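You operate a simulated robot arm through the tools that you are given. There is no shell and no other tool. Be economical: measure what you need, move in short steps, check, and stop when the job is done.

Carry out the task below with a simulated two-armed robot. There is one attempt and no reset: what you move stays moved.

Task
Aim the table sensor at its reflector and count the waiting sack in.
Fine: reset the fault and zero the counter first, so that it ends on 1.

It is judged by the outcome, as a careful person would: the job done as asked, and still so three seconds after it is handed in. It fails if anything else is knocked over, pushed out of place, dropped, spilled or broken.

Robot
Two 6-joint arms with two-finger parallel grippers on one trunk, on a base that drives. Base frame: it is fixed to the floor where the robot stands at the start and does not move with it; the origin is under the middle of the robot, x ahead of it, y to its left, z up. Units: mm, rad, N and s.
The left shoulder is at the start at [-76, 177, 834], the right one opposite. With the tool pointing down near the work surface each hand reaches from about 460 to 540 mm from the robot's upright axis, wherever it stands, measured 20 degrees to its own side. Places, roughly: grey arm over the blue belt [-600, -2000, 1200]; grey slide [-500, -1600, 1200]; guide wheel [-100, -1300, 800]; long sack [-2500, -1750, 250]; mini sack [-2000, -1500, 500]; small sack [-1750, -1500, 250]; speed knob of the blue belt [-300, -1500, 800]; stop wheel [600, 0, 900]; table reset button [200, -500, 700]; table sensor [700, 0, 1100]; table start button [200, -400, 700]; tracking knob [0, -1100, 800]; white zero button [100, -500, 700]; wide sack [-4250, -2750, 250]. Payload 1.57 kg a hand.
Tool frame (each hand has its own): the origin (TCP) lies between the finger pads and is the grasp point; the fingertips stand 30 mm ahead of it; z points along the fingers, y is the line along which they close. The gripper opens to 80 mm. The fingers are 17 mm wide and 12 mm thick; the gripper's body (40 by 82 mm) begins 80 mm behind the TCP.
Orientation is that of the tool frame in the base frame, as [roll, pitch, yaw] about the fixed x, y, z axes, in that order (R = Rz(yaw) Ry(pitch) Rx(roll)). With the fingers straight down and closing along the base's y, the tool's x points along the base's -x, its y along +y and its z along -z.

Tools
- The arms move only by the tool send_rows. It takes "left_moves", "right_moves" or both (then of equal length, played together; a hand with none holds still); each is a list of rows, each a list of 7 numbers: the turn, a rotation vector about the base's x, y, z in rad, then the shift along the base's x, y, z in mm, then the closure in counts, from 0 (fully open) to 255 (shut). In form: [[rx, ry, rz, x, y, z, gripper], ...]. A call has 1 to 10 rows; each row shifts and turns the commanded pose from where the row before left it. Rows are played at 5 a second. More than 50 mm and 0.15 rad between two rows, or a gripper value outside its range, and nothing of the call is played. A pose out of reach is approached as far as the arm can. The call stops where the force on the tool passes 90 N (or 10 N more than at its start, if that is more) or the arm is blocked; 0.2 s more then pass. The fingers move at their own pace (about 72 mm/s each) and stop on an object; they squeeze with about 34 N. The grip force told is the motor's: it shows also when the fingers shut on nothing. Time passes only in rows, and 0.2 s behind the last, so rows that do not move let the fingers close. The reply holds the time, the measured pose of the TCP, the force on the tool along the base axes, the opening and the grip force, in the units named above and with some noise, with the torque about the TCP (base axes, N m) and any sound that the robot's microphone picked up.
- Cameras (640 x 400 px; columns grow to the right, rows downward): "scene" is now at [32.2, -34.6, 1563.1]; the picture's right is [-0.43, -0.90, 0.00], its down [-0.64, 0.31, -0.70] and it looks along [0.63, -0.30, -0.71] (base axes); focal length 252 px, centre (320, 200). "left" rides on the left gripper at [72, 7, -122] in its tool frame; the picture's right is [-0.09, 1.00, 0.00], its down [-0.84, -0.08, -0.54] and it looks along [-0.54, -0.05, 0.84] (tool axes); focal length 238 px, centre (320, 200). "right" rides on the right gripper at [72, -7, -122] in its tool frame; the picture's right is [0.09, 1.00, 0.00], its down [-0.84, 0.08, -0.54] and it looks along [-0.54, 0.05, 0.84] (tool axes); focal length 238 px, centre (320, 200).
- get_image(camera): a new picture of that camera. The clock stands still meanwhile.
- lift_body(by): slides the trunk up (or, below 0, down) by that many mm; the arms and the scene camera ride with it, the base frame stays. It gives what a move gives, with no picture.
- steer(legs): drives the robot by 1 to 6 legs, each [ahead, left, turn to the left] in mm, mm and rad, along the robot's own axes; the way and the turn of a leg run together, so that a leg with both is an arc; at most 1500 mm and 3.142 rad a leg. The arms and the cameras ride along, it lands a little off, and it stops where it bumps. It gives what a move gives.
- turn_head(pan, tilt): turns the head with the scene camera to pan (to the left, within 2.496 rad either way) and tilt (down, from -0.506 to 1.204), counted from straight ahead of the robot. It gives what a move gives.
- point_at(camera, pixels): for up to 12 pixels [column, row] of the newest picture of that camera ("zoom" is the newest enlarged one), the place [x, y, z] in the base frame of the surface seen there, good to about 2 mm. The clock stands still meanwhile.
- zoom(camera, box): a new picture of the part [left, top, right, bottom] of that camera's present view, enlarged. The clock stands still meanwhile.
- finish_job(): hands the job in; it is judged then, once.

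Go step by step. Measure first, check grasps and placings, and put right what went wrong. The budget is 80 turns and 78 pictures, counting those below and the enlarged ones. Unless the task says otherwise, let go and move clear before handing in, and close with one line.

The tools are called after "Call:" as a command line: name --argument value ..., lists and objects as JSON in quotes. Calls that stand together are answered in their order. send_rows: Moves the arms, as the interface text tells. Its arguments: {"type":"object","properties":{"left_moves":{"type":"array"},"right_moves":{"type":"array"}},"required":[]} The other tools are called the same way: lift_body (by) slides the trunk up or down; steer (legs) drives the base; turn_head (pan, tilt) turns the head that bears the scene camera; get_image (camera) takes a picture; point_at (camera, pixels) gives the place of the surface under pixels of a picture; zoom (camera, box) takes an enlarged picture of a part of a camera's view; finish_job () hands the job in.

At the start:

```text
t: 0.0
left_tool_pos: [285.6, -19.8, 1334.8]
left_ee_rot: [3.141, 0.002, -3.141]
left_wrist_force: [0.9, -0.4, 0.4]
left_wrist_torque: [0.0, 0.0, -0.01]
left_grip_width: 80.1
left_grasp_force: 0.0
right_tool_pos: [241.3, -337.7, 1335.4]
right_ee_rot: [3.14, 0.0, -3.141]
right_wrist_force: [-0.7, 0.0, -0.4]
right_wrist_torque: [0.01, -0.02, -0.02]
right_grip_width: 79.8
right_grasp_force: 0.0
trunk travel left (down, up): [-277.0, 51.0]
robot x, y, heading: [-1.0, -0.4, -0.002]
head pan, tilt: [-0.45, 0.796]
```

scene: 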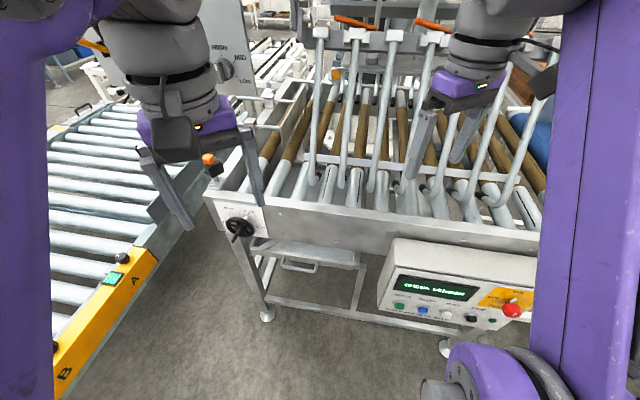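
right: 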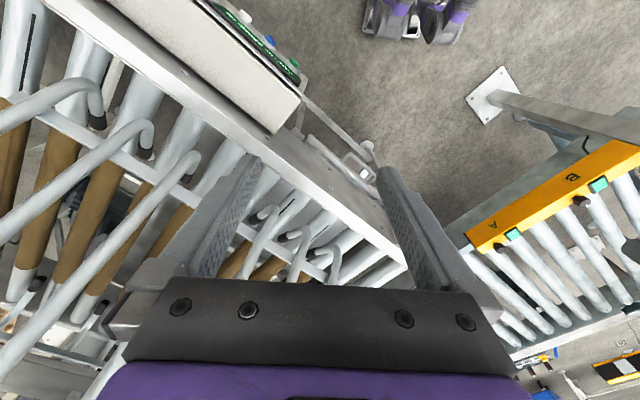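
left: 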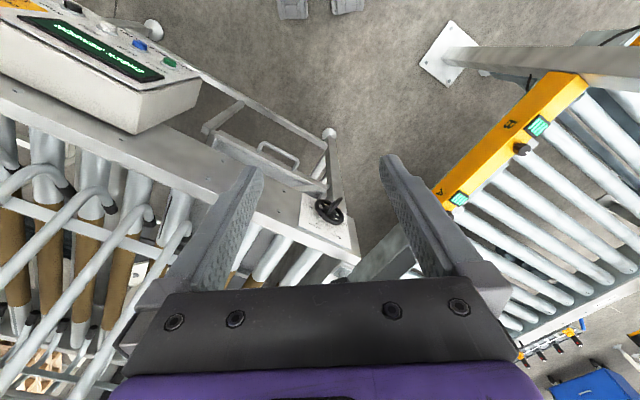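

The scene shows a control panel around (450,290) and a small orange-capped sensor near (210,160). I'll enlarge both to read them.

Call:
zoom --camera "scene" --box '[370, 230, 550, 342]'

Call:
point_at --camera "zoom" --pixels '[[106, 270], [186, 284], [270, 298], [358, 310], [500, 285], [436, 323], [240, 200]]'

Call:
zoom --camera "scene" --box '[180, 130, 300, 205]'

```text
3.56 times, centred on (460, 286) of scene
```

zoom: 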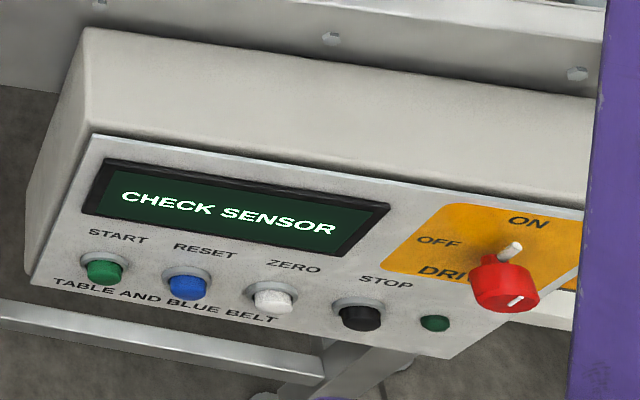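

```text
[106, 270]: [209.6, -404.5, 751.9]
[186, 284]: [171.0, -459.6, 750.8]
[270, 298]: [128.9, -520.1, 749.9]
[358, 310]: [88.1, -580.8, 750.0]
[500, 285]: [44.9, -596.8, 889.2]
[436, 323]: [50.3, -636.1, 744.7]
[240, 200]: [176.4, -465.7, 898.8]
```

```text
5.33 times, centred on (240, 168) of scene
```

zoom: 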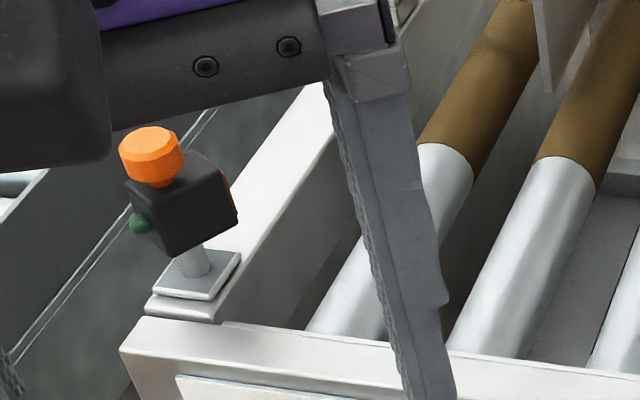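

The display reads CHECK SENSOR. The sensor has an orange cap and a green LED facing back. I'll turn the head to look for the reflector and the waiting sack.

Call:
turn_head --pan 0.1 --tilt 0.4

Call:
get_image --camera "scene"

Call:
turn_head --pan -0.8 --tilt 0.4

Call:
get_image --camera "scene"

Call:
turn_head --pan -1.7 --tilt 0.5

Call:
get_image --camera "scene"

```text
t: 1.0
left_tool_pos: [286.2, -19.4, 1334.9]
left_ee_rot: [-3.14, -0.001, -3.141]
left_wrist_force: [-0.4, 0.3, -0.5]
left_wrist_torque: [0.01, 0.03, 0.01]
left_grip_width: 79.9
left_grasp_force: 0.1
right_tool_pos: [240.0, -336.1, 1335.3]
right_ee_rot: [3.141, 0.0, -3.142]
right_wrist_force: [0.1, 0.2, 0.4]
right_wrist_torque: [0.01, -0.03, 0.01]
right_grip_width: 80.1
right_grasp_force: 0.1
trunk travel left (down, up): [-277.0, 51.0]
robot x, y, heading: [-0.6, -1.6, 0.006]
head pan, tilt: [0.099, 0.4]
```

```text
72 pictures are left
```

scene: 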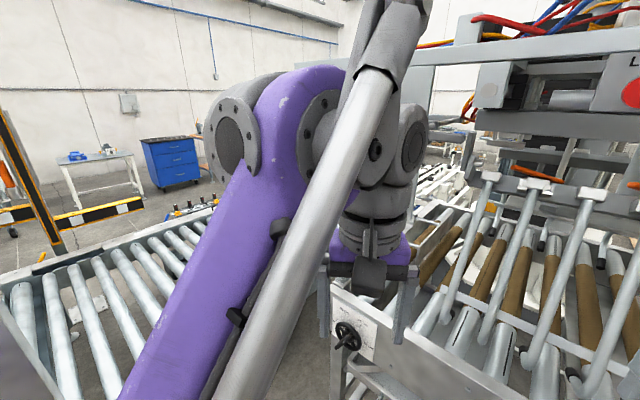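

```text
t: 2.2
left_tool_pos: [285.7, -21.0, 1335.7]
left_ee_rot: [-3.14, -0.001, 3.141]
left_wrist_force: [0.0, -0.1, 0.8]
left_wrist_torque: [0.01, 0.02, 0.0]
left_grip_width: 80.1
left_grasp_force: 0.1
right_tool_pos: [240.3, -336.4, 1335.9]
right_ee_rot: [-3.14, -0.001, 3.141]
right_wrist_force: [-0.1, 0.2, 0.4]
right_wrist_torque: [0.02, 0.0, 0.0]
right_grip_width: 80.1
right_grasp_force: 0.1
trunk travel left (down, up): [-277.0, 51.0]
robot x, y, heading: [-1.4, -1.2, 0.0]
head pan, tilt: [-0.799, 0.4]
```

```text
71 pictures are left
```

scene: 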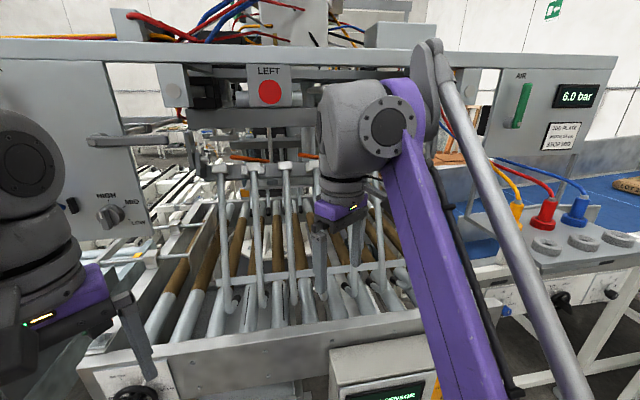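

```text
t: 3.4
left_tool_pos: [286.2, -20.3, 1335.5]
left_ee_rot: [3.141, -0.001, -3.139]
left_wrist_force: [-1.0, -0.3, -1.2]
left_wrist_torque: [-0.01, -0.01, -0.04]
left_grip_width: 80.4
left_grasp_force: 0.1
right_tool_pos: [240.6, -336.1, 1334.5]
right_ee_rot: [-3.142, 0.001, 3.14]
right_wrist_force: [1.4, -0.8, -1.3]
right_wrist_torque: [0.0, 0.03, 0.03]
right_grip_width: 80.0
right_grasp_force: 0.2
trunk travel left (down, up): [-277.0, 51.0]
robot x, y, heading: [-1.0, 1.2, -0.0]
head pan, tilt: [-1.7, 0.499]
```

```text
70 pictures are left
```

scene: 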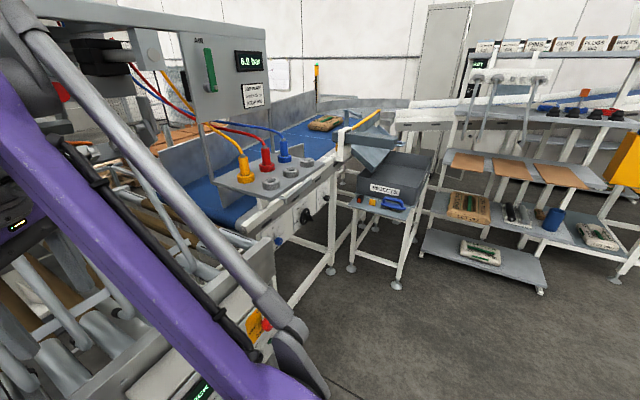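

The blue belt carries a sack at (325,122), next to a diverter arm and a REJECTS bin. I'll enlarge that area.

Call:
zoom --camera "scene" --box '[200, 60, 440, 210]'

Call:
point_at --camera "scene" --pixels '[[325, 122], [365, 122], [290, 125], [350, 135], [385, 135], [270, 180], [305, 215], [280, 242], [240, 190], [400, 190]]'

Call:
zoom --camera "scene" --box '[180, 130, 340, 340]'

```text
2.67 times, centred on (320, 135) of scene
```

zoom: 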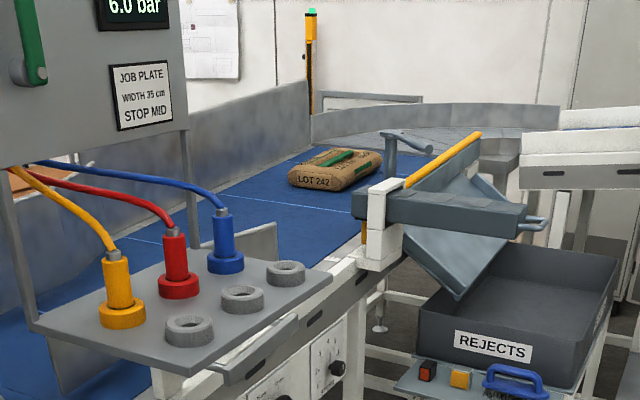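

```text
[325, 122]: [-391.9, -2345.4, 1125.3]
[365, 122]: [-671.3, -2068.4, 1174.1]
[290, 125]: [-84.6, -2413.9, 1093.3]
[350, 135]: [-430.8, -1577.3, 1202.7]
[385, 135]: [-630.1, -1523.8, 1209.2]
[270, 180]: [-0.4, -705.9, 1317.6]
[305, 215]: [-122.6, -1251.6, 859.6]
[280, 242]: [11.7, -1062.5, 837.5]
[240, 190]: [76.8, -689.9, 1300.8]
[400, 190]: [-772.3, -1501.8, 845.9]
```

```text
1.90 times, centred on (260, 235) of scene
```

zoom: 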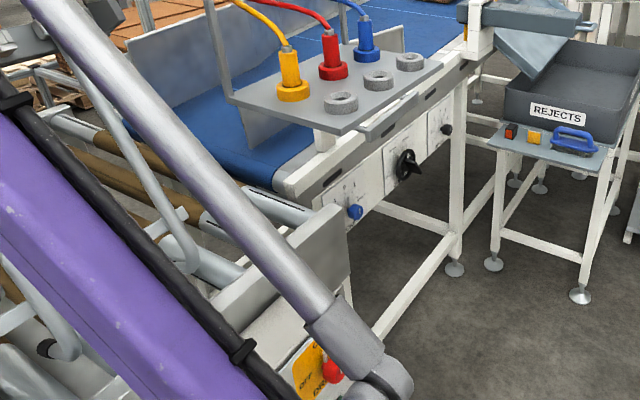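

The waiting sack (LOT 242) sits on the blue belt at about [-392,-2345]. Now for the sensor: I'll measure it from here and turn the head to find the reflector.

Call:
turn_head --pan -0.3 --tilt 0.6

Call:
get_image --camera "scene"

```text
t: 4.9
left_tool_pos: [285.9, -19.7, 1334.6]
left_ee_rot: [3.142, 0.001, -3.141]
left_wrist_force: [-0.9, -1.0, 0.2]
left_wrist_torque: [0.03, 0.02, 0.0]
left_grip_width: 80.0
left_grasp_force: 0.0
right_tool_pos: [240.2, -336.9, 1335.3]
right_ee_rot: [3.141, 0.001, 3.141]
right_wrist_force: [-0.3, -1.0, -0.1]
right_wrist_torque: [0.0, -0.03, 0.03]
right_grip_width: 80.1
right_grasp_force: 0.1
trunk travel left (down, up): [-277.0, 51.0]
robot x, y, heading: [3.6, 2.9, 0.001]
head pan, tilt: [-0.3, 0.6]
```

```text
67 pictures are left
```

scene: 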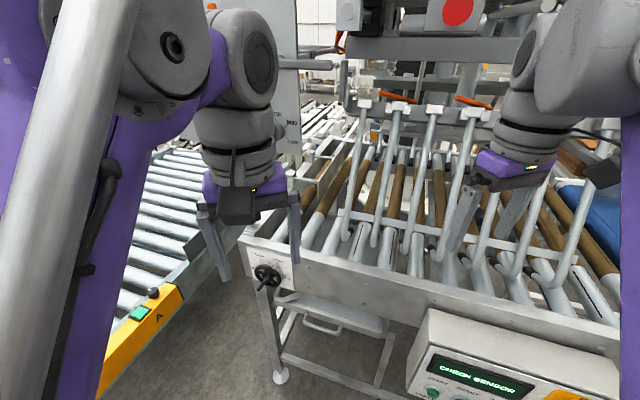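

The left gripper hides the sensor at about (235,230). I'll move the left hand to the left, out of view.

Call:
send_rows --left_moves '[[0, 0, 0, 0, 50, 0, 0], [0, 0, 0, 0, 50, 0, 0], [0, 0, 0, 0, 50, 0, 0], [0, 0, 0, 0, 50, 0, 0], [0, 0, 0, 0, 50, 0, 0], [0, 0, 0, 0, 50, 0, 0]]'

Call:
get_image --camera "scene"

```text
t: 6.3
left_tool_pos: [285.5, 282.3, 1335.0]
left_ee_rot: [-3.14, 0.001, -3.141]
left_wrist_force: [0.8, -0.2, -0.1]
left_wrist_torque: [0.01, 0.01, 0.01]
left_grip_width: 79.9
left_grasp_force: 0.0
right_tool_pos: [240.8, -335.5, 1335.0]
right_ee_rot: [3.141, 0.0, 3.14]
right_wrist_force: [-0.2, 0.8, -0.2]
right_wrist_torque: [-0.01, 0.02, -0.01]
right_grip_width: 80.1
right_grasp_force: 0.0
trunk travel left (down, up): [-277.0, 51.0]
robot x, y, heading: [2.9, -0.1, -0.003]
head pan, tilt: [-0.3, 0.6]
```

```text
66 pictures are left
```

scene: 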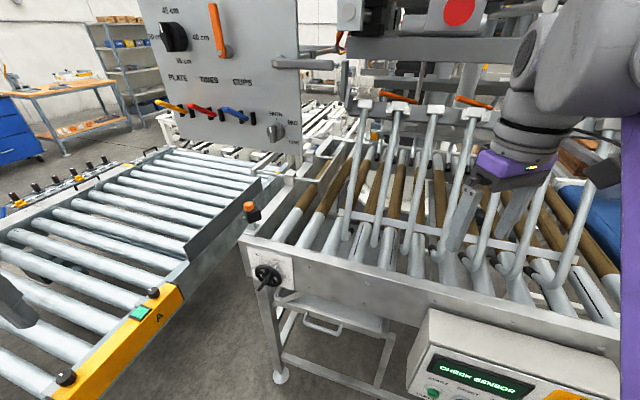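

Call:
zoom --camera "scene" --box '[220, 110, 404, 225]'

Call:
point_at --camera "scene" --pixels '[[249, 204], [253, 215], [374, 134], [255, 228], [245, 255], [320, 160]]'

Call:
zoom --camera "scene" --box '[230, 190, 278, 220]'

Call:
point_at --camera "zoom" --pixels '[[255, 170], [230, 220], [300, 330], [255, 130], [340, 280], [230, 300], [420, 290], [380, 240]]'

```text
3.48 times, centred on (312, 168) of scene
```

zoom: 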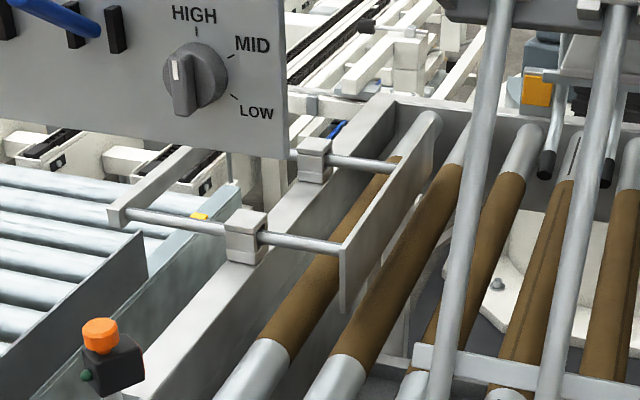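

```text
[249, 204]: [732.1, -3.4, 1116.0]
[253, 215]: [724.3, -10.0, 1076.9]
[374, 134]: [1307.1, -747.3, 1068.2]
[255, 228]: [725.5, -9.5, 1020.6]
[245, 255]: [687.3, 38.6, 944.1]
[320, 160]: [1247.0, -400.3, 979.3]
```

```text
13.33 times, centred on (254, 205) of scene
```

zoom: 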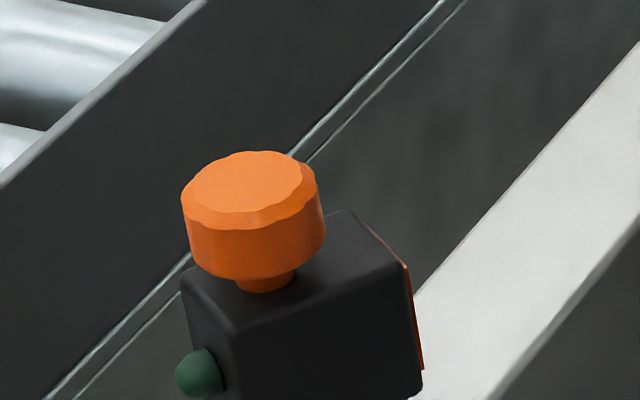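

```text
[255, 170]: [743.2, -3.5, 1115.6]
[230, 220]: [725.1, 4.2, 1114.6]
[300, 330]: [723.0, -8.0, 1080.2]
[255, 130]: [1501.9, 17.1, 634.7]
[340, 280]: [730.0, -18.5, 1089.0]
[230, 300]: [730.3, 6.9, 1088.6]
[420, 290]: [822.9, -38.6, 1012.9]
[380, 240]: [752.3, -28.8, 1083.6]
```

The sensor's orange cap is at about [742,-4,1105] and its red lens faces right and back. An orange plate at [1307,-747,1068] could be the reflector, so I'll enlarge it.

Call:
zoom --camera "scene" --box '[340, 110, 420, 160]'

Call:
turn_head --pan -0.6 --tilt 0.5

Call:
zoom --camera "scene" --box '[150, 60, 470, 260]'

```text
8.00 times, centred on (380, 135) of scene
```

zoom: 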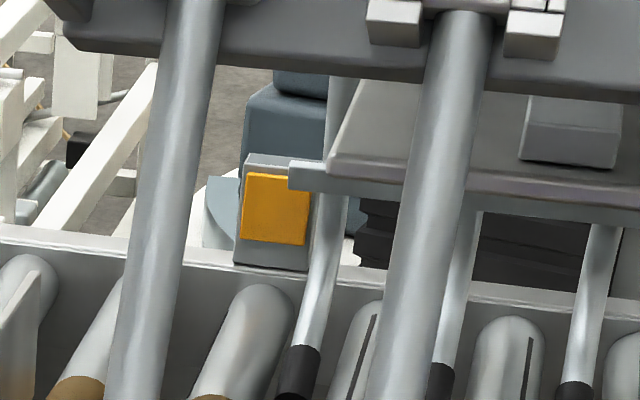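

```text
t: 7.1
left_tool_pos: [284.0, 279.9, 1334.6]
left_ee_rot: [-3.141, 0.0, 3.141]
left_wrist_force: [-0.5, -0.6, 0.3]
left_wrist_torque: [0.02, 0.02, 0.02]
left_grip_width: 80.4
left_grasp_force: 0.0
right_tool_pos: [239.8, -337.1, 1334.4]
right_ee_rot: [-3.141, 0.0, -3.142]
right_wrist_force: [-0.3, -0.2, 0.2]
right_wrist_torque: [-0.02, 0.04, -0.01]
right_grip_width: 79.8
right_grasp_force: 0.0
trunk travel left (down, up): [-277.0, 51.0]
robot x, y, heading: [-0.5, 2.2, 0.002]
head pan, tilt: [-0.6, 0.499]
```

```text
2.00 times, centred on (310, 160) of scene
```

zoom: 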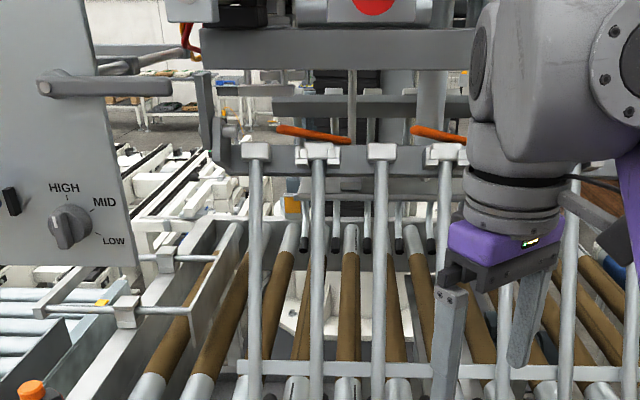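

The orange square mounted on the table's back rail is the reflector, at about [1307,-747,1068]. I'll now measure the clearances around the robot for driving closer.

Call:
turn_head --pan -0.1 --tilt 0.85

Call:
get_image --camera "scene"

```text
t: 8.0
left_tool_pos: [286.6, 280.4, 1334.6]
left_ee_rot: [-3.14, 0.0, -3.141]
left_wrist_force: [0.4, 1.3, -1.2]
left_wrist_torque: [-0.01, 0.0, 0.02]
left_grip_width: 80.2
left_grasp_force: 0.0
right_tool_pos: [240.3, -336.3, 1334.9]
right_ee_rot: [3.141, -0.001, -3.141]
right_wrist_force: [0.9, -0.8, -0.5]
right_wrist_torque: [0.0, -0.01, -0.01]
right_grip_width: 79.9
right_grasp_force: 0.0
trunk travel left (down, up): [-277.0, 51.0]
robot x, y, heading: [-0.3, -0.2, -0.0]
head pan, tilt: [-0.099, 0.85]
```

```text
61 pictures are left
```

scene: 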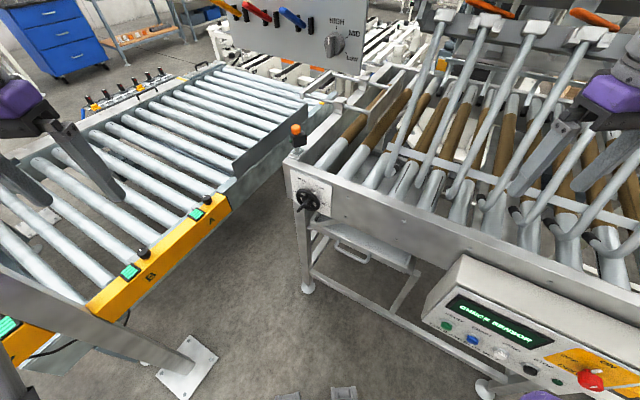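

Call:
point_at --camera "scene" --pixels '[[225, 210], [110, 305], [307, 287], [305, 200], [350, 255], [430, 320], [300, 392], [195, 385], [180, 365], [480, 385], [470, 240], [415, 255]]'

Call:
zoom --camera "scene" --box '[420, 250, 640, 390]'

```text
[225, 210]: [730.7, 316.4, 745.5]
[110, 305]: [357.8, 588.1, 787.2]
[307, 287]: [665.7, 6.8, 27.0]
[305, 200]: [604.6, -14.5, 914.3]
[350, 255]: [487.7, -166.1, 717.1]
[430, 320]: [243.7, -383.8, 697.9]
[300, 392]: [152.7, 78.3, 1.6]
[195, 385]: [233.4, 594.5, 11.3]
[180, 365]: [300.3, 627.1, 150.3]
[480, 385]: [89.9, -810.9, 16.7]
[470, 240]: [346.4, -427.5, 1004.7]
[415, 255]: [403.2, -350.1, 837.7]
```

```text
2.86 times, centred on (530, 320) of scene
```

zoom: 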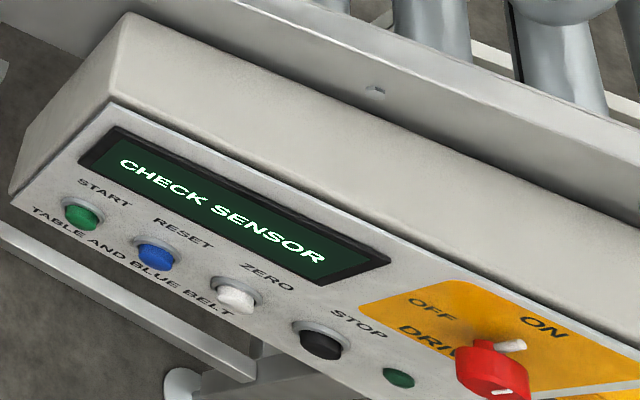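

The front rail runs along about (-0.53,-0.85), so the table faces heading -0.56, and there's free floor up to it. I'll drive in and square up so the left hand can reach the sensor knob.

Call:
steer --legs '[[0, 0, -0.56], [163, 219, 0]]'

Call:
turn_head --pan 0.1 --tilt 0.7

Call:
get_image --camera "scene"

```text
t: 12.1
left_tool_pos: [643.7, 182.0, 1335.9]
left_ee_rot: [-3.141, -0.001, 2.577]
left_wrist_force: [0.4, 0.7, -0.1]
left_wrist_torque: [-0.01, -0.04, 0.0]
left_grip_width: 80.0
left_grasp_force: 0.1
right_tool_pos: [276.2, -315.1, 1334.1]
right_ee_rot: [-3.14, 0.0, 2.578]
right_wrist_force: [0.4, 0.1, -1.1]
right_wrist_torque: [0.02, 0.04, 0.02]
right_grip_width: 80.0
right_grasp_force: 0.1
trunk travel left (down, up): [-277.0, 51.0]
robot x, y, heading: [254.9, 98.5, -0.561]
head pan, tilt: [-0.099, 0.85]
```

```text
t: 12.9
left_tool_pos: [644.7, 183.3, 1336.1]
left_ee_rot: [-3.14, 0.001, 2.576]
left_wrist_force: [0.3, -0.5, 0.2]
left_wrist_torque: [0.0, -0.03, -0.01]
left_grip_width: 80.0
left_grasp_force: 0.1
right_tool_pos: [276.7, -313.7, 1335.0]
right_ee_rot: [-3.141, 0.001, 2.578]
right_wrist_force: [0.4, 0.4, -0.4]
right_wrist_torque: [-0.02, 0.02, -0.03]
right_grip_width: 80.2
right_grasp_force: 0.1
trunk travel left (down, up): [-277.0, 51.0]
robot x, y, heading: [250.7, 98.8, -0.564]
head pan, tilt: [0.099, 0.7]
```

```text
59 pictures are left
```

scene: 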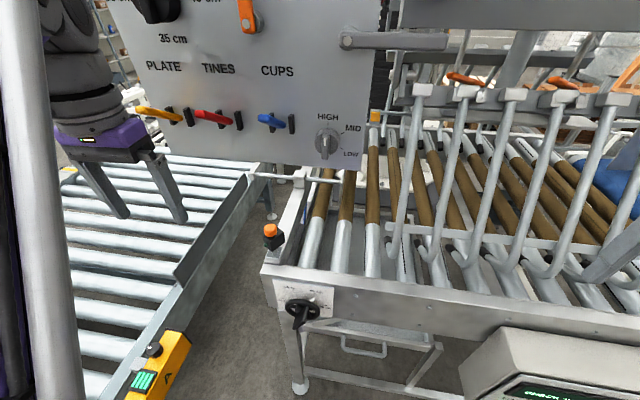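

Call:
zoom --camera "scene" --box '[248, 215, 296, 245]'

Call:
point_at --camera "scene" --pixels '[[375, 117], [270, 229], [315, 85], [350, 160], [250, 140]]'

```text
13.33 times, centred on (272, 230) of scene
```

zoom: 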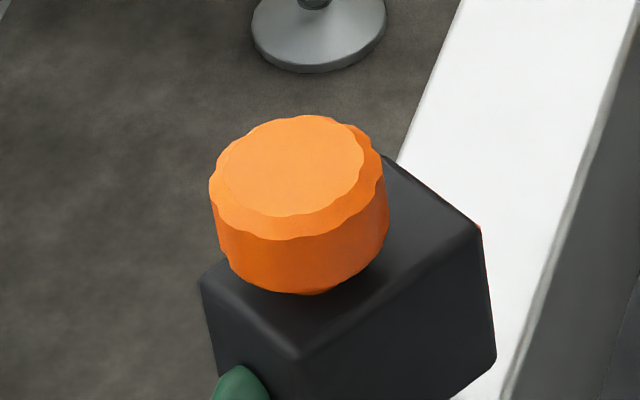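

```text
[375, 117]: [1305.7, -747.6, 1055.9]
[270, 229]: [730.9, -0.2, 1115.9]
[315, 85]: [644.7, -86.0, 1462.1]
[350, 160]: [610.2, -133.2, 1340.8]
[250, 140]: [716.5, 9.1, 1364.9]
```

The control board hangs above the sensor at z≈1340, so a straight-down approach may clash with it. I'll measure the board's lower edge and the orientation of the sensor box.

Call:
point_at --camera "zoom" --pixels '[[298, 350], [474, 232], [388, 162], [206, 282], [250, 160], [340, 150], [300, 215], [240, 385], [380, 185], [212, 195]]'

Call:
point_at --camera "scene" --pixels '[[152, 150], [366, 163], [374, 20], [110, 10], [290, 162], [192, 118], [270, 262], [300, 310], [290, 264]]'

```text
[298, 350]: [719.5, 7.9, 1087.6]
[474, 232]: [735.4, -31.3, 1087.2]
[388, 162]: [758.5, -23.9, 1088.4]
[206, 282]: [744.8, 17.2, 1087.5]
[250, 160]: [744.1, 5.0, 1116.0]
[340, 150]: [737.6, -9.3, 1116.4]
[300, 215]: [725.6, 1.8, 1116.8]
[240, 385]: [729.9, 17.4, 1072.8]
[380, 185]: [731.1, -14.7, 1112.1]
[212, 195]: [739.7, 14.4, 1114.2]
```

```text
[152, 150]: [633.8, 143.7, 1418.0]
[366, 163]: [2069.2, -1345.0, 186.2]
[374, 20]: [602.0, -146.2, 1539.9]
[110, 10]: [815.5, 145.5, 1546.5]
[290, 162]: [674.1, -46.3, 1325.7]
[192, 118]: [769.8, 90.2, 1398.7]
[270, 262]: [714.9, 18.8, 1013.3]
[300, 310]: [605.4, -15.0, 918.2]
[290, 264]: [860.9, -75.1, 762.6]
```

The knob axis is at about [736,0] with its top at z=1116. The lens points along angle -1.21 and needs about -0.92, a turn of roughly +0.29 rad. The board's lower edge is at z≈1320, so I'll approach tilted, fingers forward and 30° down, and stop at a stand-off first.

Call:
send_rows --left_moves '[[-0.0698, -0.1107, 0, 0, -15.5, -20.9, 0], [-0.0698, -0.1107, 0, 0, -15.5, -20.9, 0], [-0.0698, -0.1107, 0, 0, -15.5, -20.9, 0], [-0.0698, -0.1107, 0, 0, -15.5, -20.9, 0], [-0.0698, -0.1107, 0, 0, -15.5, -20.9, 0], [-0.0698, -0.1107, 0, 0, -15.5, -20.9, 0], [-0.0698, -0.1107, 0, 0, -15.5, -20.9, 0], [-0.0698, -0.1107, 0, 0, -15.5, -20.9, 0]]'

Call:
get_image --camera "left"

Call:
get_image --camera "scene"

```text
t: 14.7
left_tool_pos: [642.6, 58.1, 1167.5]
left_ee_rot: [3.141, 1.048, 2.577]
left_wrist_force: [-0.4, 0.5, -0.1]
left_wrist_torque: [0.0, -0.01, -0.02]
left_grip_width: 80.0
left_grasp_force: 0.0
right_tool_pos: [275.6, -314.1, 1334.9]
right_ee_rot: [3.141, 0.002, 2.578]
right_wrist_force: [-0.4, -0.2, 0.2]
right_wrist_torque: [0.0, 0.01, 0.0]
right_grip_width: 80.0
right_grasp_force: 0.0
trunk travel left (down, up): [-277.0, 51.0]
robot x, y, heading: [256.5, 97.9, -0.568]
head pan, tilt: [0.099, 0.7]
```

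```text
57 pictures are left
```

left: 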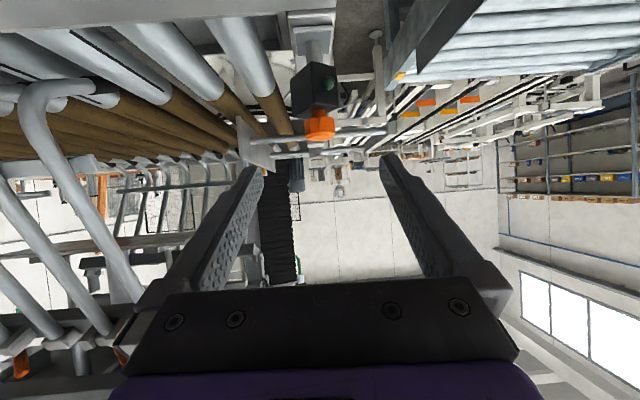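

```text
56 pictures are left
```

scene: 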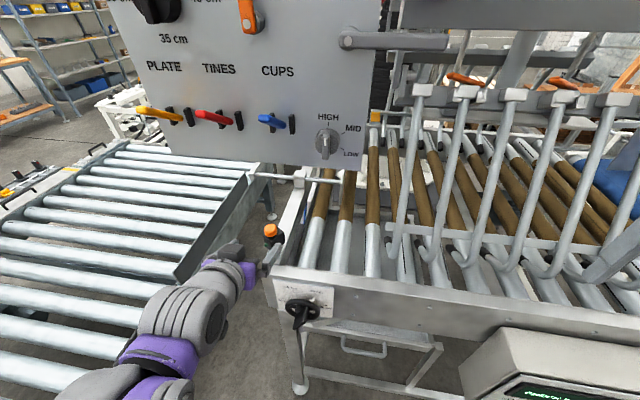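

The sensor sits centred between the fingers at (320,115) of the left picture. I'll refine the knob position with that camera.

Call:
zoom --camera "left" --box '[280, 55, 360, 105]'

Call:
point_at --camera "left" --pixels '[[307, 129], [335, 129], [321, 122], [321, 137], [300, 100], [335, 96], [328, 85]]'

```text
8.00 times, centred on (320, 80) of left
```

zoom: 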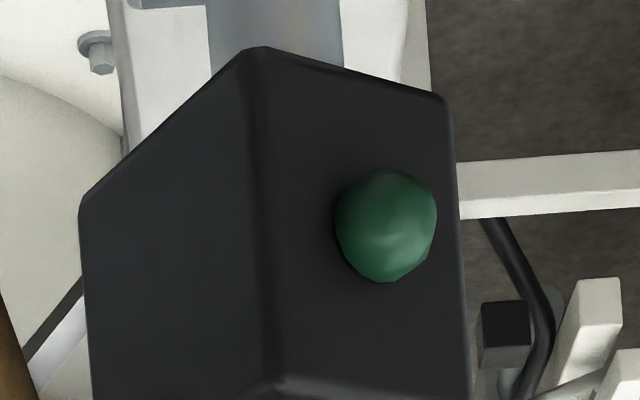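

```text
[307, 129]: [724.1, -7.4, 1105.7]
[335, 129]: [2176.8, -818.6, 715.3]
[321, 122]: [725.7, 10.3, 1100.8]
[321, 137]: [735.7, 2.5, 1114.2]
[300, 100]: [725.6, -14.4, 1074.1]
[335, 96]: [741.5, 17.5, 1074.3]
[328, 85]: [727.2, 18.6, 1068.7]
```

The lateral error is only about 1.5 mm. I'll move in along the tool axis so the pads straddle the knob, then check.

Call:
send_rows --left_moves '[[0, 0, 0, 21.3, -13, -13.4, 0], [0, 0, 0, 21.3, -13, -13.4, 0], [0, 0, 0, 21.3, -13, -13.4, 0], [0, 0, 0, 21.3, -13, -13.4, 0], [0, 0, 0, 0, 0, 0, 0]]'

Call:
get_image --camera "left"

Call:
zoom --camera "scene" --box '[230, 200, 326, 260]'

```text
t: 15.9
left_tool_pos: [728.8, 7.3, 1114.9]
left_ee_rot: [3.139, 1.048, 2.574]
left_wrist_force: [0.2, -0.4, 0.1]
left_wrist_torque: [0.02, 0.0, -0.04]
left_grip_width: 80.2
left_grasp_force: 0.0
right_tool_pos: [275.3, -314.3, 1335.5]
right_ee_rot: [-3.141, 0.001, 2.579]
right_wrist_force: [-0.3, -0.2, -0.4]
right_wrist_torque: [0.01, -0.03, -0.02]
right_grip_width: 80.0
right_grasp_force: 0.1
trunk travel left (down, up): [-277.0, 51.0]
robot x, y, heading: [256.3, 95.0, -0.563]
head pan, tilt: [0.099, 0.7]
```

```text
54 pictures are left
```

left: 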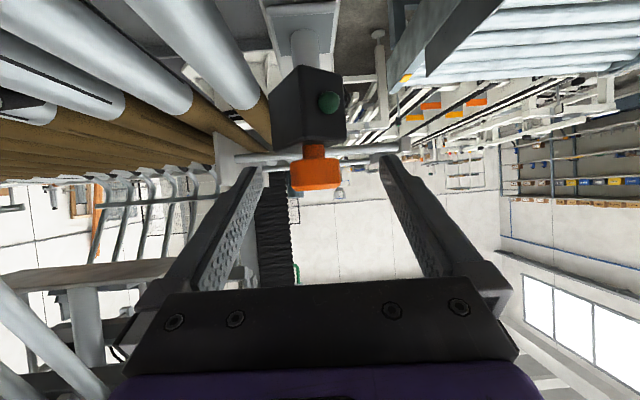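

```text
6.67 times, centred on (278, 230) of scene
```

zoom: 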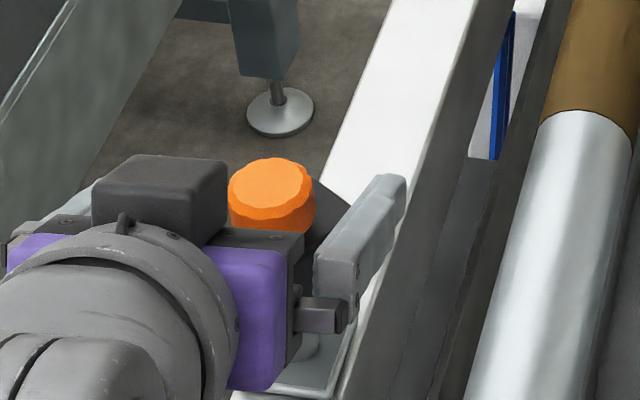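

The knob lies between the fingers at (316,172). I'll measure its exact place before closing.

Call:
point_at --camera "left" --pixels '[[316, 164], [316, 175], [316, 186], [294, 175], [338, 172], [316, 189], [316, 150]]'

```text
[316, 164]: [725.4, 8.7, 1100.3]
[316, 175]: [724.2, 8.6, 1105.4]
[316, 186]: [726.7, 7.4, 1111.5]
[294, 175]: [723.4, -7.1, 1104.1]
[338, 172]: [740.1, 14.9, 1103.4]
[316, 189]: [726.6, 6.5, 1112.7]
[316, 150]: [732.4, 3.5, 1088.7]
```

The knob lies 13 mm ahead of the TCP at the right height and within 1 mm sideways. I'll close on it.

Call:
send_rows --left_moves '[[0, 0, 0, 0, 0, 0, 130], [0, 0, 0, 0, 0, 0, 255], [0, 0, 0, 0, 0, 0, 255], [0, 0, 0, 0, 0, 0, 255]]'

Call:
get_image --camera "left"

```text
t: 16.9
left_tool_pos: [728.1, 5.2, 1114.7]
left_ee_rot: [3.14, 1.045, 2.576]
left_wrist_force: [-7.7, -12.3, -4.3]
left_wrist_torque: [-0.63, 0.24, -0.17]
left_grip_width: 31.2
left_grasp_force: 40.2
right_tool_pos: [275.6, -316.0, 1333.6]
right_ee_rot: [3.141, 0.0, 2.576]
right_wrist_force: [0.5, -0.2, 0.1]
right_wrist_torque: [0.0, -0.02, 0.02]
right_grip_width: 80.1
right_grasp_force: 0.0
trunk travel left (down, up): [-277.0, 51.0]
robot x, y, heading: [250.9, 100.0, -0.564]
head pan, tilt: [0.099, 0.7]
```

```text
52 pictures are left
```

left: 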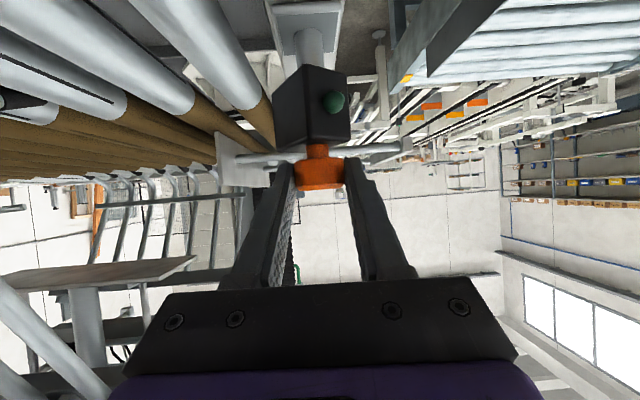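

The knob is gripped (31 mm) with a small sideways load of 14 N. I'll relieve that and turn +0.15 rad about the knob's axis, then look at the LED.

Call:
send_rows --left_moves '[[0, 0, 0, -0.6, -1.0, 0, 255], [0, 0, 0.05, -0.31, -0.49, 0, 255], [0, 0, 0.05, -0.29, -0.5, 0, 255], [0, 0, 0.05, -0.27, -0.5, 0, 255]]'

Call:
get_image --camera "left"

```text
t: 17.9
left_tool_pos: [726.7, 2.6, 1115.3]
left_ee_rot: [3.14, 1.047, 2.725]
left_wrist_force: [-4.8, -9.2, 0.8]
left_wrist_torque: [0.0, 0.97, -0.12]
left_grip_width: 31.6
left_grasp_force: 40.4
right_tool_pos: [274.9, -315.2, 1334.8]
right_ee_rot: [3.139, 0.0, 2.577]
right_wrist_force: [0.5, -0.4, 0.2]
right_wrist_torque: [0.01, 0.0, 0.01]
right_grip_width: 79.8
right_grasp_force: 0.0
trunk travel left (down, up): [-277.0, 51.0]
robot x, y, heading: [258.3, 101.6, -0.564]
head pan, tilt: [0.099, 0.7]
```

```text
51 pictures are left
```

left: 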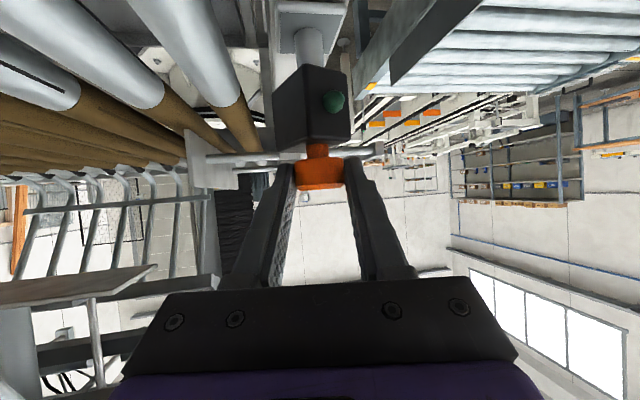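

The sensor turns with the hand: the box looks unchanged in the hand's view while the background moved. I'll continue in small steps and watch the LED.

Call:
send_rows --left_moves '[[0, 0, 0, -0.4, -0.7, 0, 255], [0, 0, 0.05, -0.25, -0.52, 0, 255], [0, 0, 0.05, -0.22, -0.53, 0, 255]]'

Call:
get_image --camera "left"

Call:
send_rows --left_moves '[[0, 0, 0.04, -0.18, -0.42, 0, 255], [0, 0, 0, 0, 0, 0, 255]]'

Call:
zoom --camera "left" --box '[260, 50, 380, 125]'

Call:
point_at --camera "zoom" --pixels '[[120, 220], [260, 220], [270, 330], [455, 330], [330, 300], [450, 260], [130, 330], [230, 330]]'

```text
t: 18.7
left_tool_pos: [726.4, 2.6, 1114.6]
left_ee_rot: [3.138, 1.047, 2.825]
left_wrist_force: [-0.8, -5.0, 5.4]
left_wrist_torque: [-0.18, 0.86, -0.04]
left_grip_width: 31.4
left_grasp_force: 39.8
right_tool_pos: [276.1, -316.3, 1335.7]
right_ee_rot: [3.14, 0.001, 2.577]
right_wrist_force: [-0.2, -0.3, 0.7]
right_wrist_torque: [0.0, 0.02, 0.01]
right_grip_width: 80.0
right_grasp_force: 0.1
trunk travel left (down, up): [-277.0, 51.0]
robot x, y, heading: [254.5, 98.1, -0.558]
head pan, tilt: [0.099, 0.7]
```

```text
50 pictures are left
```

left: 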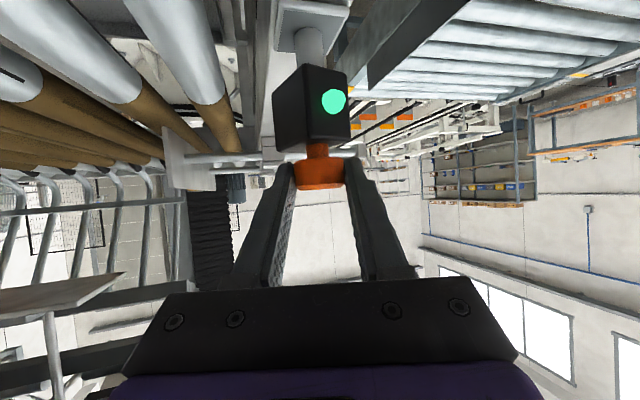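

```text
t: 19.3
left_tool_pos: [725.7, 1.5, 1115.0]
left_ee_rot: [3.138, 1.047, 2.863]
left_wrist_force: [0.8, -4.7, 5.7]
left_wrist_torque: [-0.35, -0.08, -0.07]
left_grip_width: 31.5
left_grasp_force: 40.6
right_tool_pos: [275.9, -314.9, 1335.9]
right_ee_rot: [-3.141, -0.001, 2.579]
right_wrist_force: [0.3, 1.5, -0.6]
right_wrist_torque: [-0.02, 0.02, 0.02]
right_grip_width: 79.9
right_grasp_force: 0.0
trunk travel left (down, up): [-277.0, 51.0]
robot x, y, heading: [254.4, 98.2, -0.562]
head pan, tilt: [0.099, 0.7]
```

```text
5.33 times, centred on (320, 88) of left
```

zoom: 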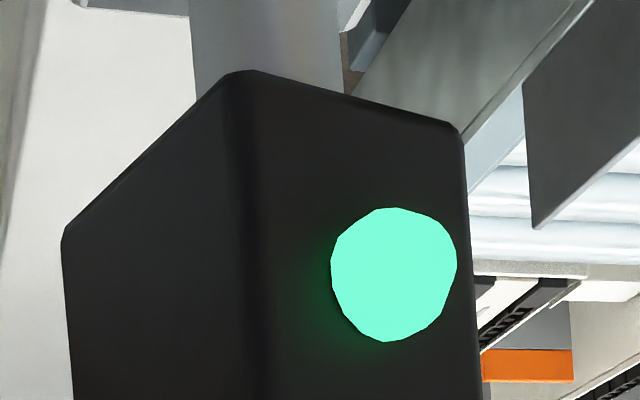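

```text
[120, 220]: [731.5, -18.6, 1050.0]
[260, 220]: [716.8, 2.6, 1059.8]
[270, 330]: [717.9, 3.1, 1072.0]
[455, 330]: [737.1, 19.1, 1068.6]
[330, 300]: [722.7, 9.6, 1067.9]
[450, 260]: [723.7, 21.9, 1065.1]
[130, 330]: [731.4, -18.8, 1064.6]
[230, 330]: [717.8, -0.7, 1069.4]
```

The LED is lit at both the +0.25 and +0.29 positions, and the geometry gives a lens angle of about -0.92. I'll open, check that the LED stays lit, and back out along the tool axis.

Call:
send_rows --left_moves '[[0, 0, 0, 0, 0, 0, 120], [0, 0, 0, 0, 0, 0, 0], [0, 0, 0, 0, 0, 0, 0], [0, 0, 0, -22.9, 6.5, 13.8, 0], [0, 0, 0, -22.9, 6.5, 13.8, 0], [0, 0, 0, -22.9, 6.5, 13.8, 0], [0, 0, 0, -22.9, 6.5, 13.8, 0]]'

Call:
get_image --camera "left"

Call:
turn_head --pan -0.4 --tilt 0.85

Call:
get_image --camera "scene"

```text
t: 20.9
left_tool_pos: [634.2, 28.9, 1169.7]
left_ee_rot: [3.139, 1.047, 2.864]
left_wrist_force: [0.4, 0.3, 0.3]
left_wrist_torque: [0.01, 0.01, -0.02]
left_grip_width: 79.9
left_grasp_force: 0.1
right_tool_pos: [275.6, -314.2, 1335.6]
right_ee_rot: [3.141, -0.001, 2.577]
right_wrist_force: [0.6, 0.7, -0.7]
right_wrist_torque: [-0.03, 0.0, 0.03]
right_grip_width: 79.8
right_grasp_force: 0.1
trunk travel left (down, up): [-277.0, 51.0]
robot x, y, heading: [250.3, 97.9, -0.565]
head pan, tilt: [0.099, 0.7]
```

```text
48 pictures are left
```

left: 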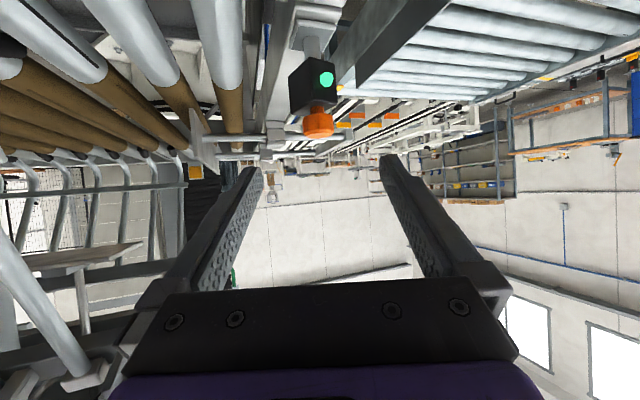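

```text
t: 21.8
left_tool_pos: [634.7, 28.6, 1168.8]
left_ee_rot: [3.138, 1.048, 2.865]
left_wrist_force: [-0.2, 0.1, -0.1]
left_wrist_torque: [0.0, 0.01, -0.02]
left_grip_width: 80.0
left_grasp_force: 0.1
right_tool_pos: [276.6, -315.3, 1335.5]
right_ee_rot: [-3.141, 0.0, 2.577]
right_wrist_force: [-0.2, 0.0, -0.6]
right_wrist_torque: [-0.01, -0.01, 0.0]
right_grip_width: 80.0
right_grasp_force: 0.0
trunk travel left (down, up): [-277.0, 51.0]
robot x, y, heading: [259.3, 97.8, -0.565]
head pan, tilt: [-0.4, 0.85]
```

```text
47 pictures are left
```

scene: 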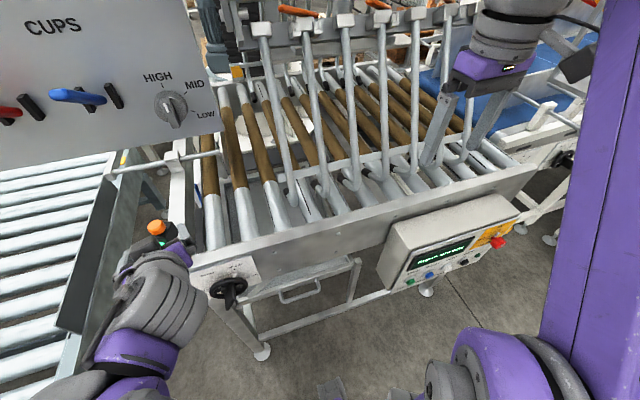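

The LED stays lit after release, visible at (327,79) in the left picture. Next I'll back away and shift right to face the panel, then view it.

Call:
steer --legs '[[-183, 0, 0], [0, -355, 0]]'

Call:
turn_head --pan -0.3 --tilt 0.95

Call:
get_image --camera "scene"

Call:
turn_head --pan -1.3 --tilt 0.4

Call:
get_image --camera "scene"

```text
t: 26.6
left_tool_pos: [290.9, -171.6, 1169.4]
left_ee_rot: [3.14, 1.046, 2.869]
left_wrist_force: [-0.8, 0.2, 0.1]
left_wrist_torque: [-0.03, -0.04, 0.01]
left_grip_width: 80.2
left_grasp_force: 0.1
right_tool_pos: [-66.6, -515.8, 1334.6]
right_ee_rot: [3.141, 0.001, 2.58]
right_wrist_force: [0.3, -0.1, 0.8]
right_wrist_torque: [0.0, 0.03, 0.0]
right_grip_width: 79.9
right_grasp_force: 0.1
trunk travel left (down, up): [-277.0, 51.0]
robot x, y, heading: [-91.5, -102.3, -0.562]
head pan, tilt: [-0.4, 0.85]
```

```text
t: 27.2
left_tool_pos: [292.1, -171.1, 1169.7]
left_ee_rot: [3.137, 1.046, 2.868]
left_wrist_force: [0.1, 0.1, 0.8]
left_wrist_torque: [-0.02, 0.0, 0.03]
left_grip_width: 79.8
left_grasp_force: 0.1
right_tool_pos: [-68.3, -515.2, 1334.3]
right_ee_rot: [-3.141, -0.002, 2.579]
right_wrist_force: [0.2, 0.6, 0.3]
right_wrist_torque: [0.03, -0.03, 0.04]
right_grip_width: 80.2
right_grasp_force: 0.1
trunk travel left (down, up): [-277.0, 51.0]
robot x, y, heading: [-90.3, -99.0, -0.562]
head pan, tilt: [-0.3, 0.949]
```

```text
46 pictures are left
```

scene: 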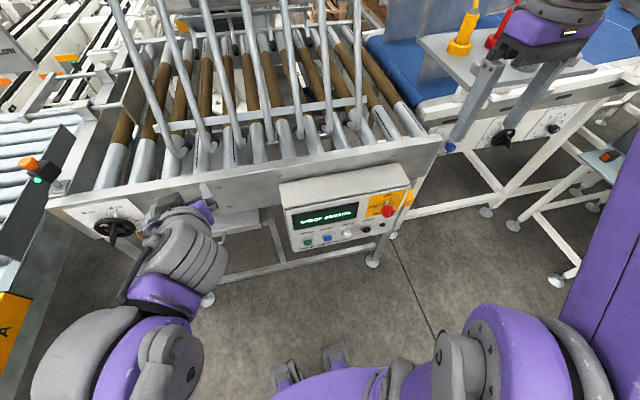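

```text
t: 28.5
left_tool_pos: [291.1, -171.9, 1169.3]
left_ee_rot: [3.139, 1.048, 2.869]
left_wrist_force: [-0.1, -0.2, 0.2]
left_wrist_torque: [0.02, 0.01, 0.05]
left_grip_width: 80.0
left_grasp_force: 0.1
right_tool_pos: [-66.3, -514.7, 1335.2]
right_ee_rot: [-3.141, 0.0, 2.578]
right_wrist_force: [-0.8, 0.2, 0.0]
right_wrist_torque: [-0.01, -0.05, -0.01]
right_grip_width: 80.1
right_grasp_force: 0.1
trunk travel left (down, up): [-277.0, 51.0]
robot x, y, heading: [-93.7, -100.1, -0.565]
head pan, tilt: [-1.3, 0.4]
```

```text
45 pictures are left
```

scene: 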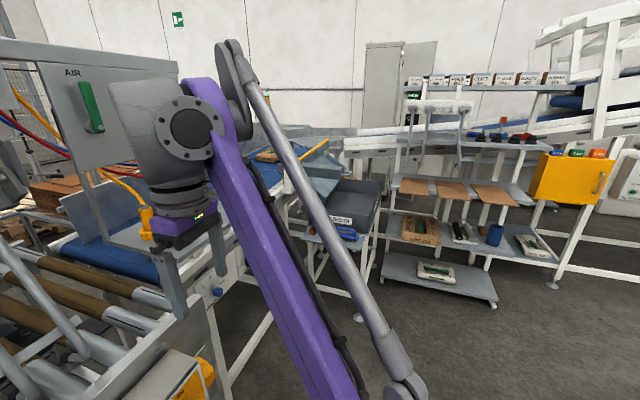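

The panel is now in front. I'll enlarge the diverter arm and the belt to make sure the sack's path is open.

Call:
zoom --camera "scene" --box '[240, 130, 400, 230]'

Call:
turn_head --pan -0.3 --tilt 0.95

Call:
zoom --camera "scene" --box '[275, 170, 435, 270]'

Call:
point_at --camera "zoom" --pixels '[[128, 292], [207, 270], [290, 253], [367, 236], [200, 200], [130, 270], [70, 240], [80, 320], [455, 160], [415, 218]]'

```text
4.00 times, centred on (320, 180) of scene
```

zoom: 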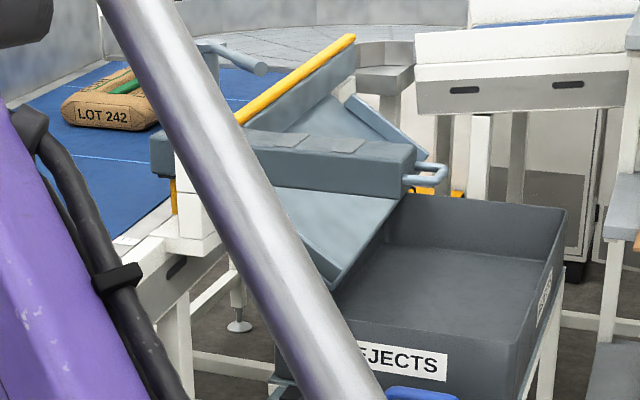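

```text
t: 29.8
left_tool_pos: [290.6, -171.8, 1169.0]
left_ee_rot: [3.137, 1.047, 2.87]
left_wrist_force: [0.2, 0.5, 0.1]
left_wrist_torque: [-0.03, 0.01, 0.0]
left_grip_width: 79.8
left_grasp_force: 0.2
right_tool_pos: [-66.0, -514.7, 1335.6]
right_ee_rot: [3.141, 0.0, 2.579]
right_wrist_force: [-0.3, -0.2, -0.1]
right_wrist_torque: [0.01, 0.01, 0.01]
right_grip_width: 79.9
right_grasp_force: 0.1
trunk travel left (down, up): [-277.0, 51.0]
robot x, y, heading: [-91.9, -101.6, -0.56]
head pan, tilt: [-0.3, 0.949]
```

```text
4.00 times, centred on (355, 220) of scene
```

zoom: 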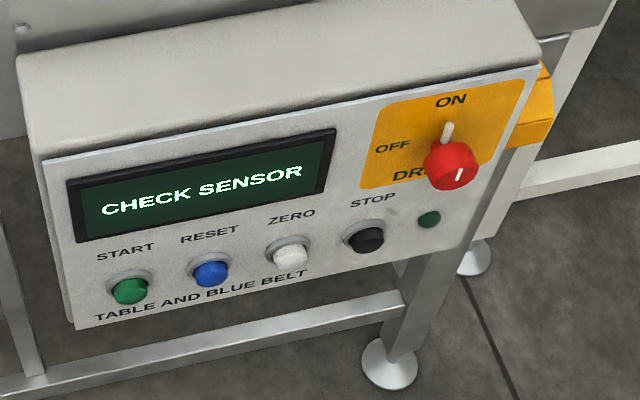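

```text
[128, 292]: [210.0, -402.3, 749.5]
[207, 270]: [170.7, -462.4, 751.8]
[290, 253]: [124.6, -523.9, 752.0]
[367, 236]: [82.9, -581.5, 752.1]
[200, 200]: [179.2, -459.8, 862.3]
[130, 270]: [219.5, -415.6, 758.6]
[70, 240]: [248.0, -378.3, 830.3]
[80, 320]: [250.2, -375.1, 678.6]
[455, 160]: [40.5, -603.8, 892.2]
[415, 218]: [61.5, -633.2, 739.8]
```

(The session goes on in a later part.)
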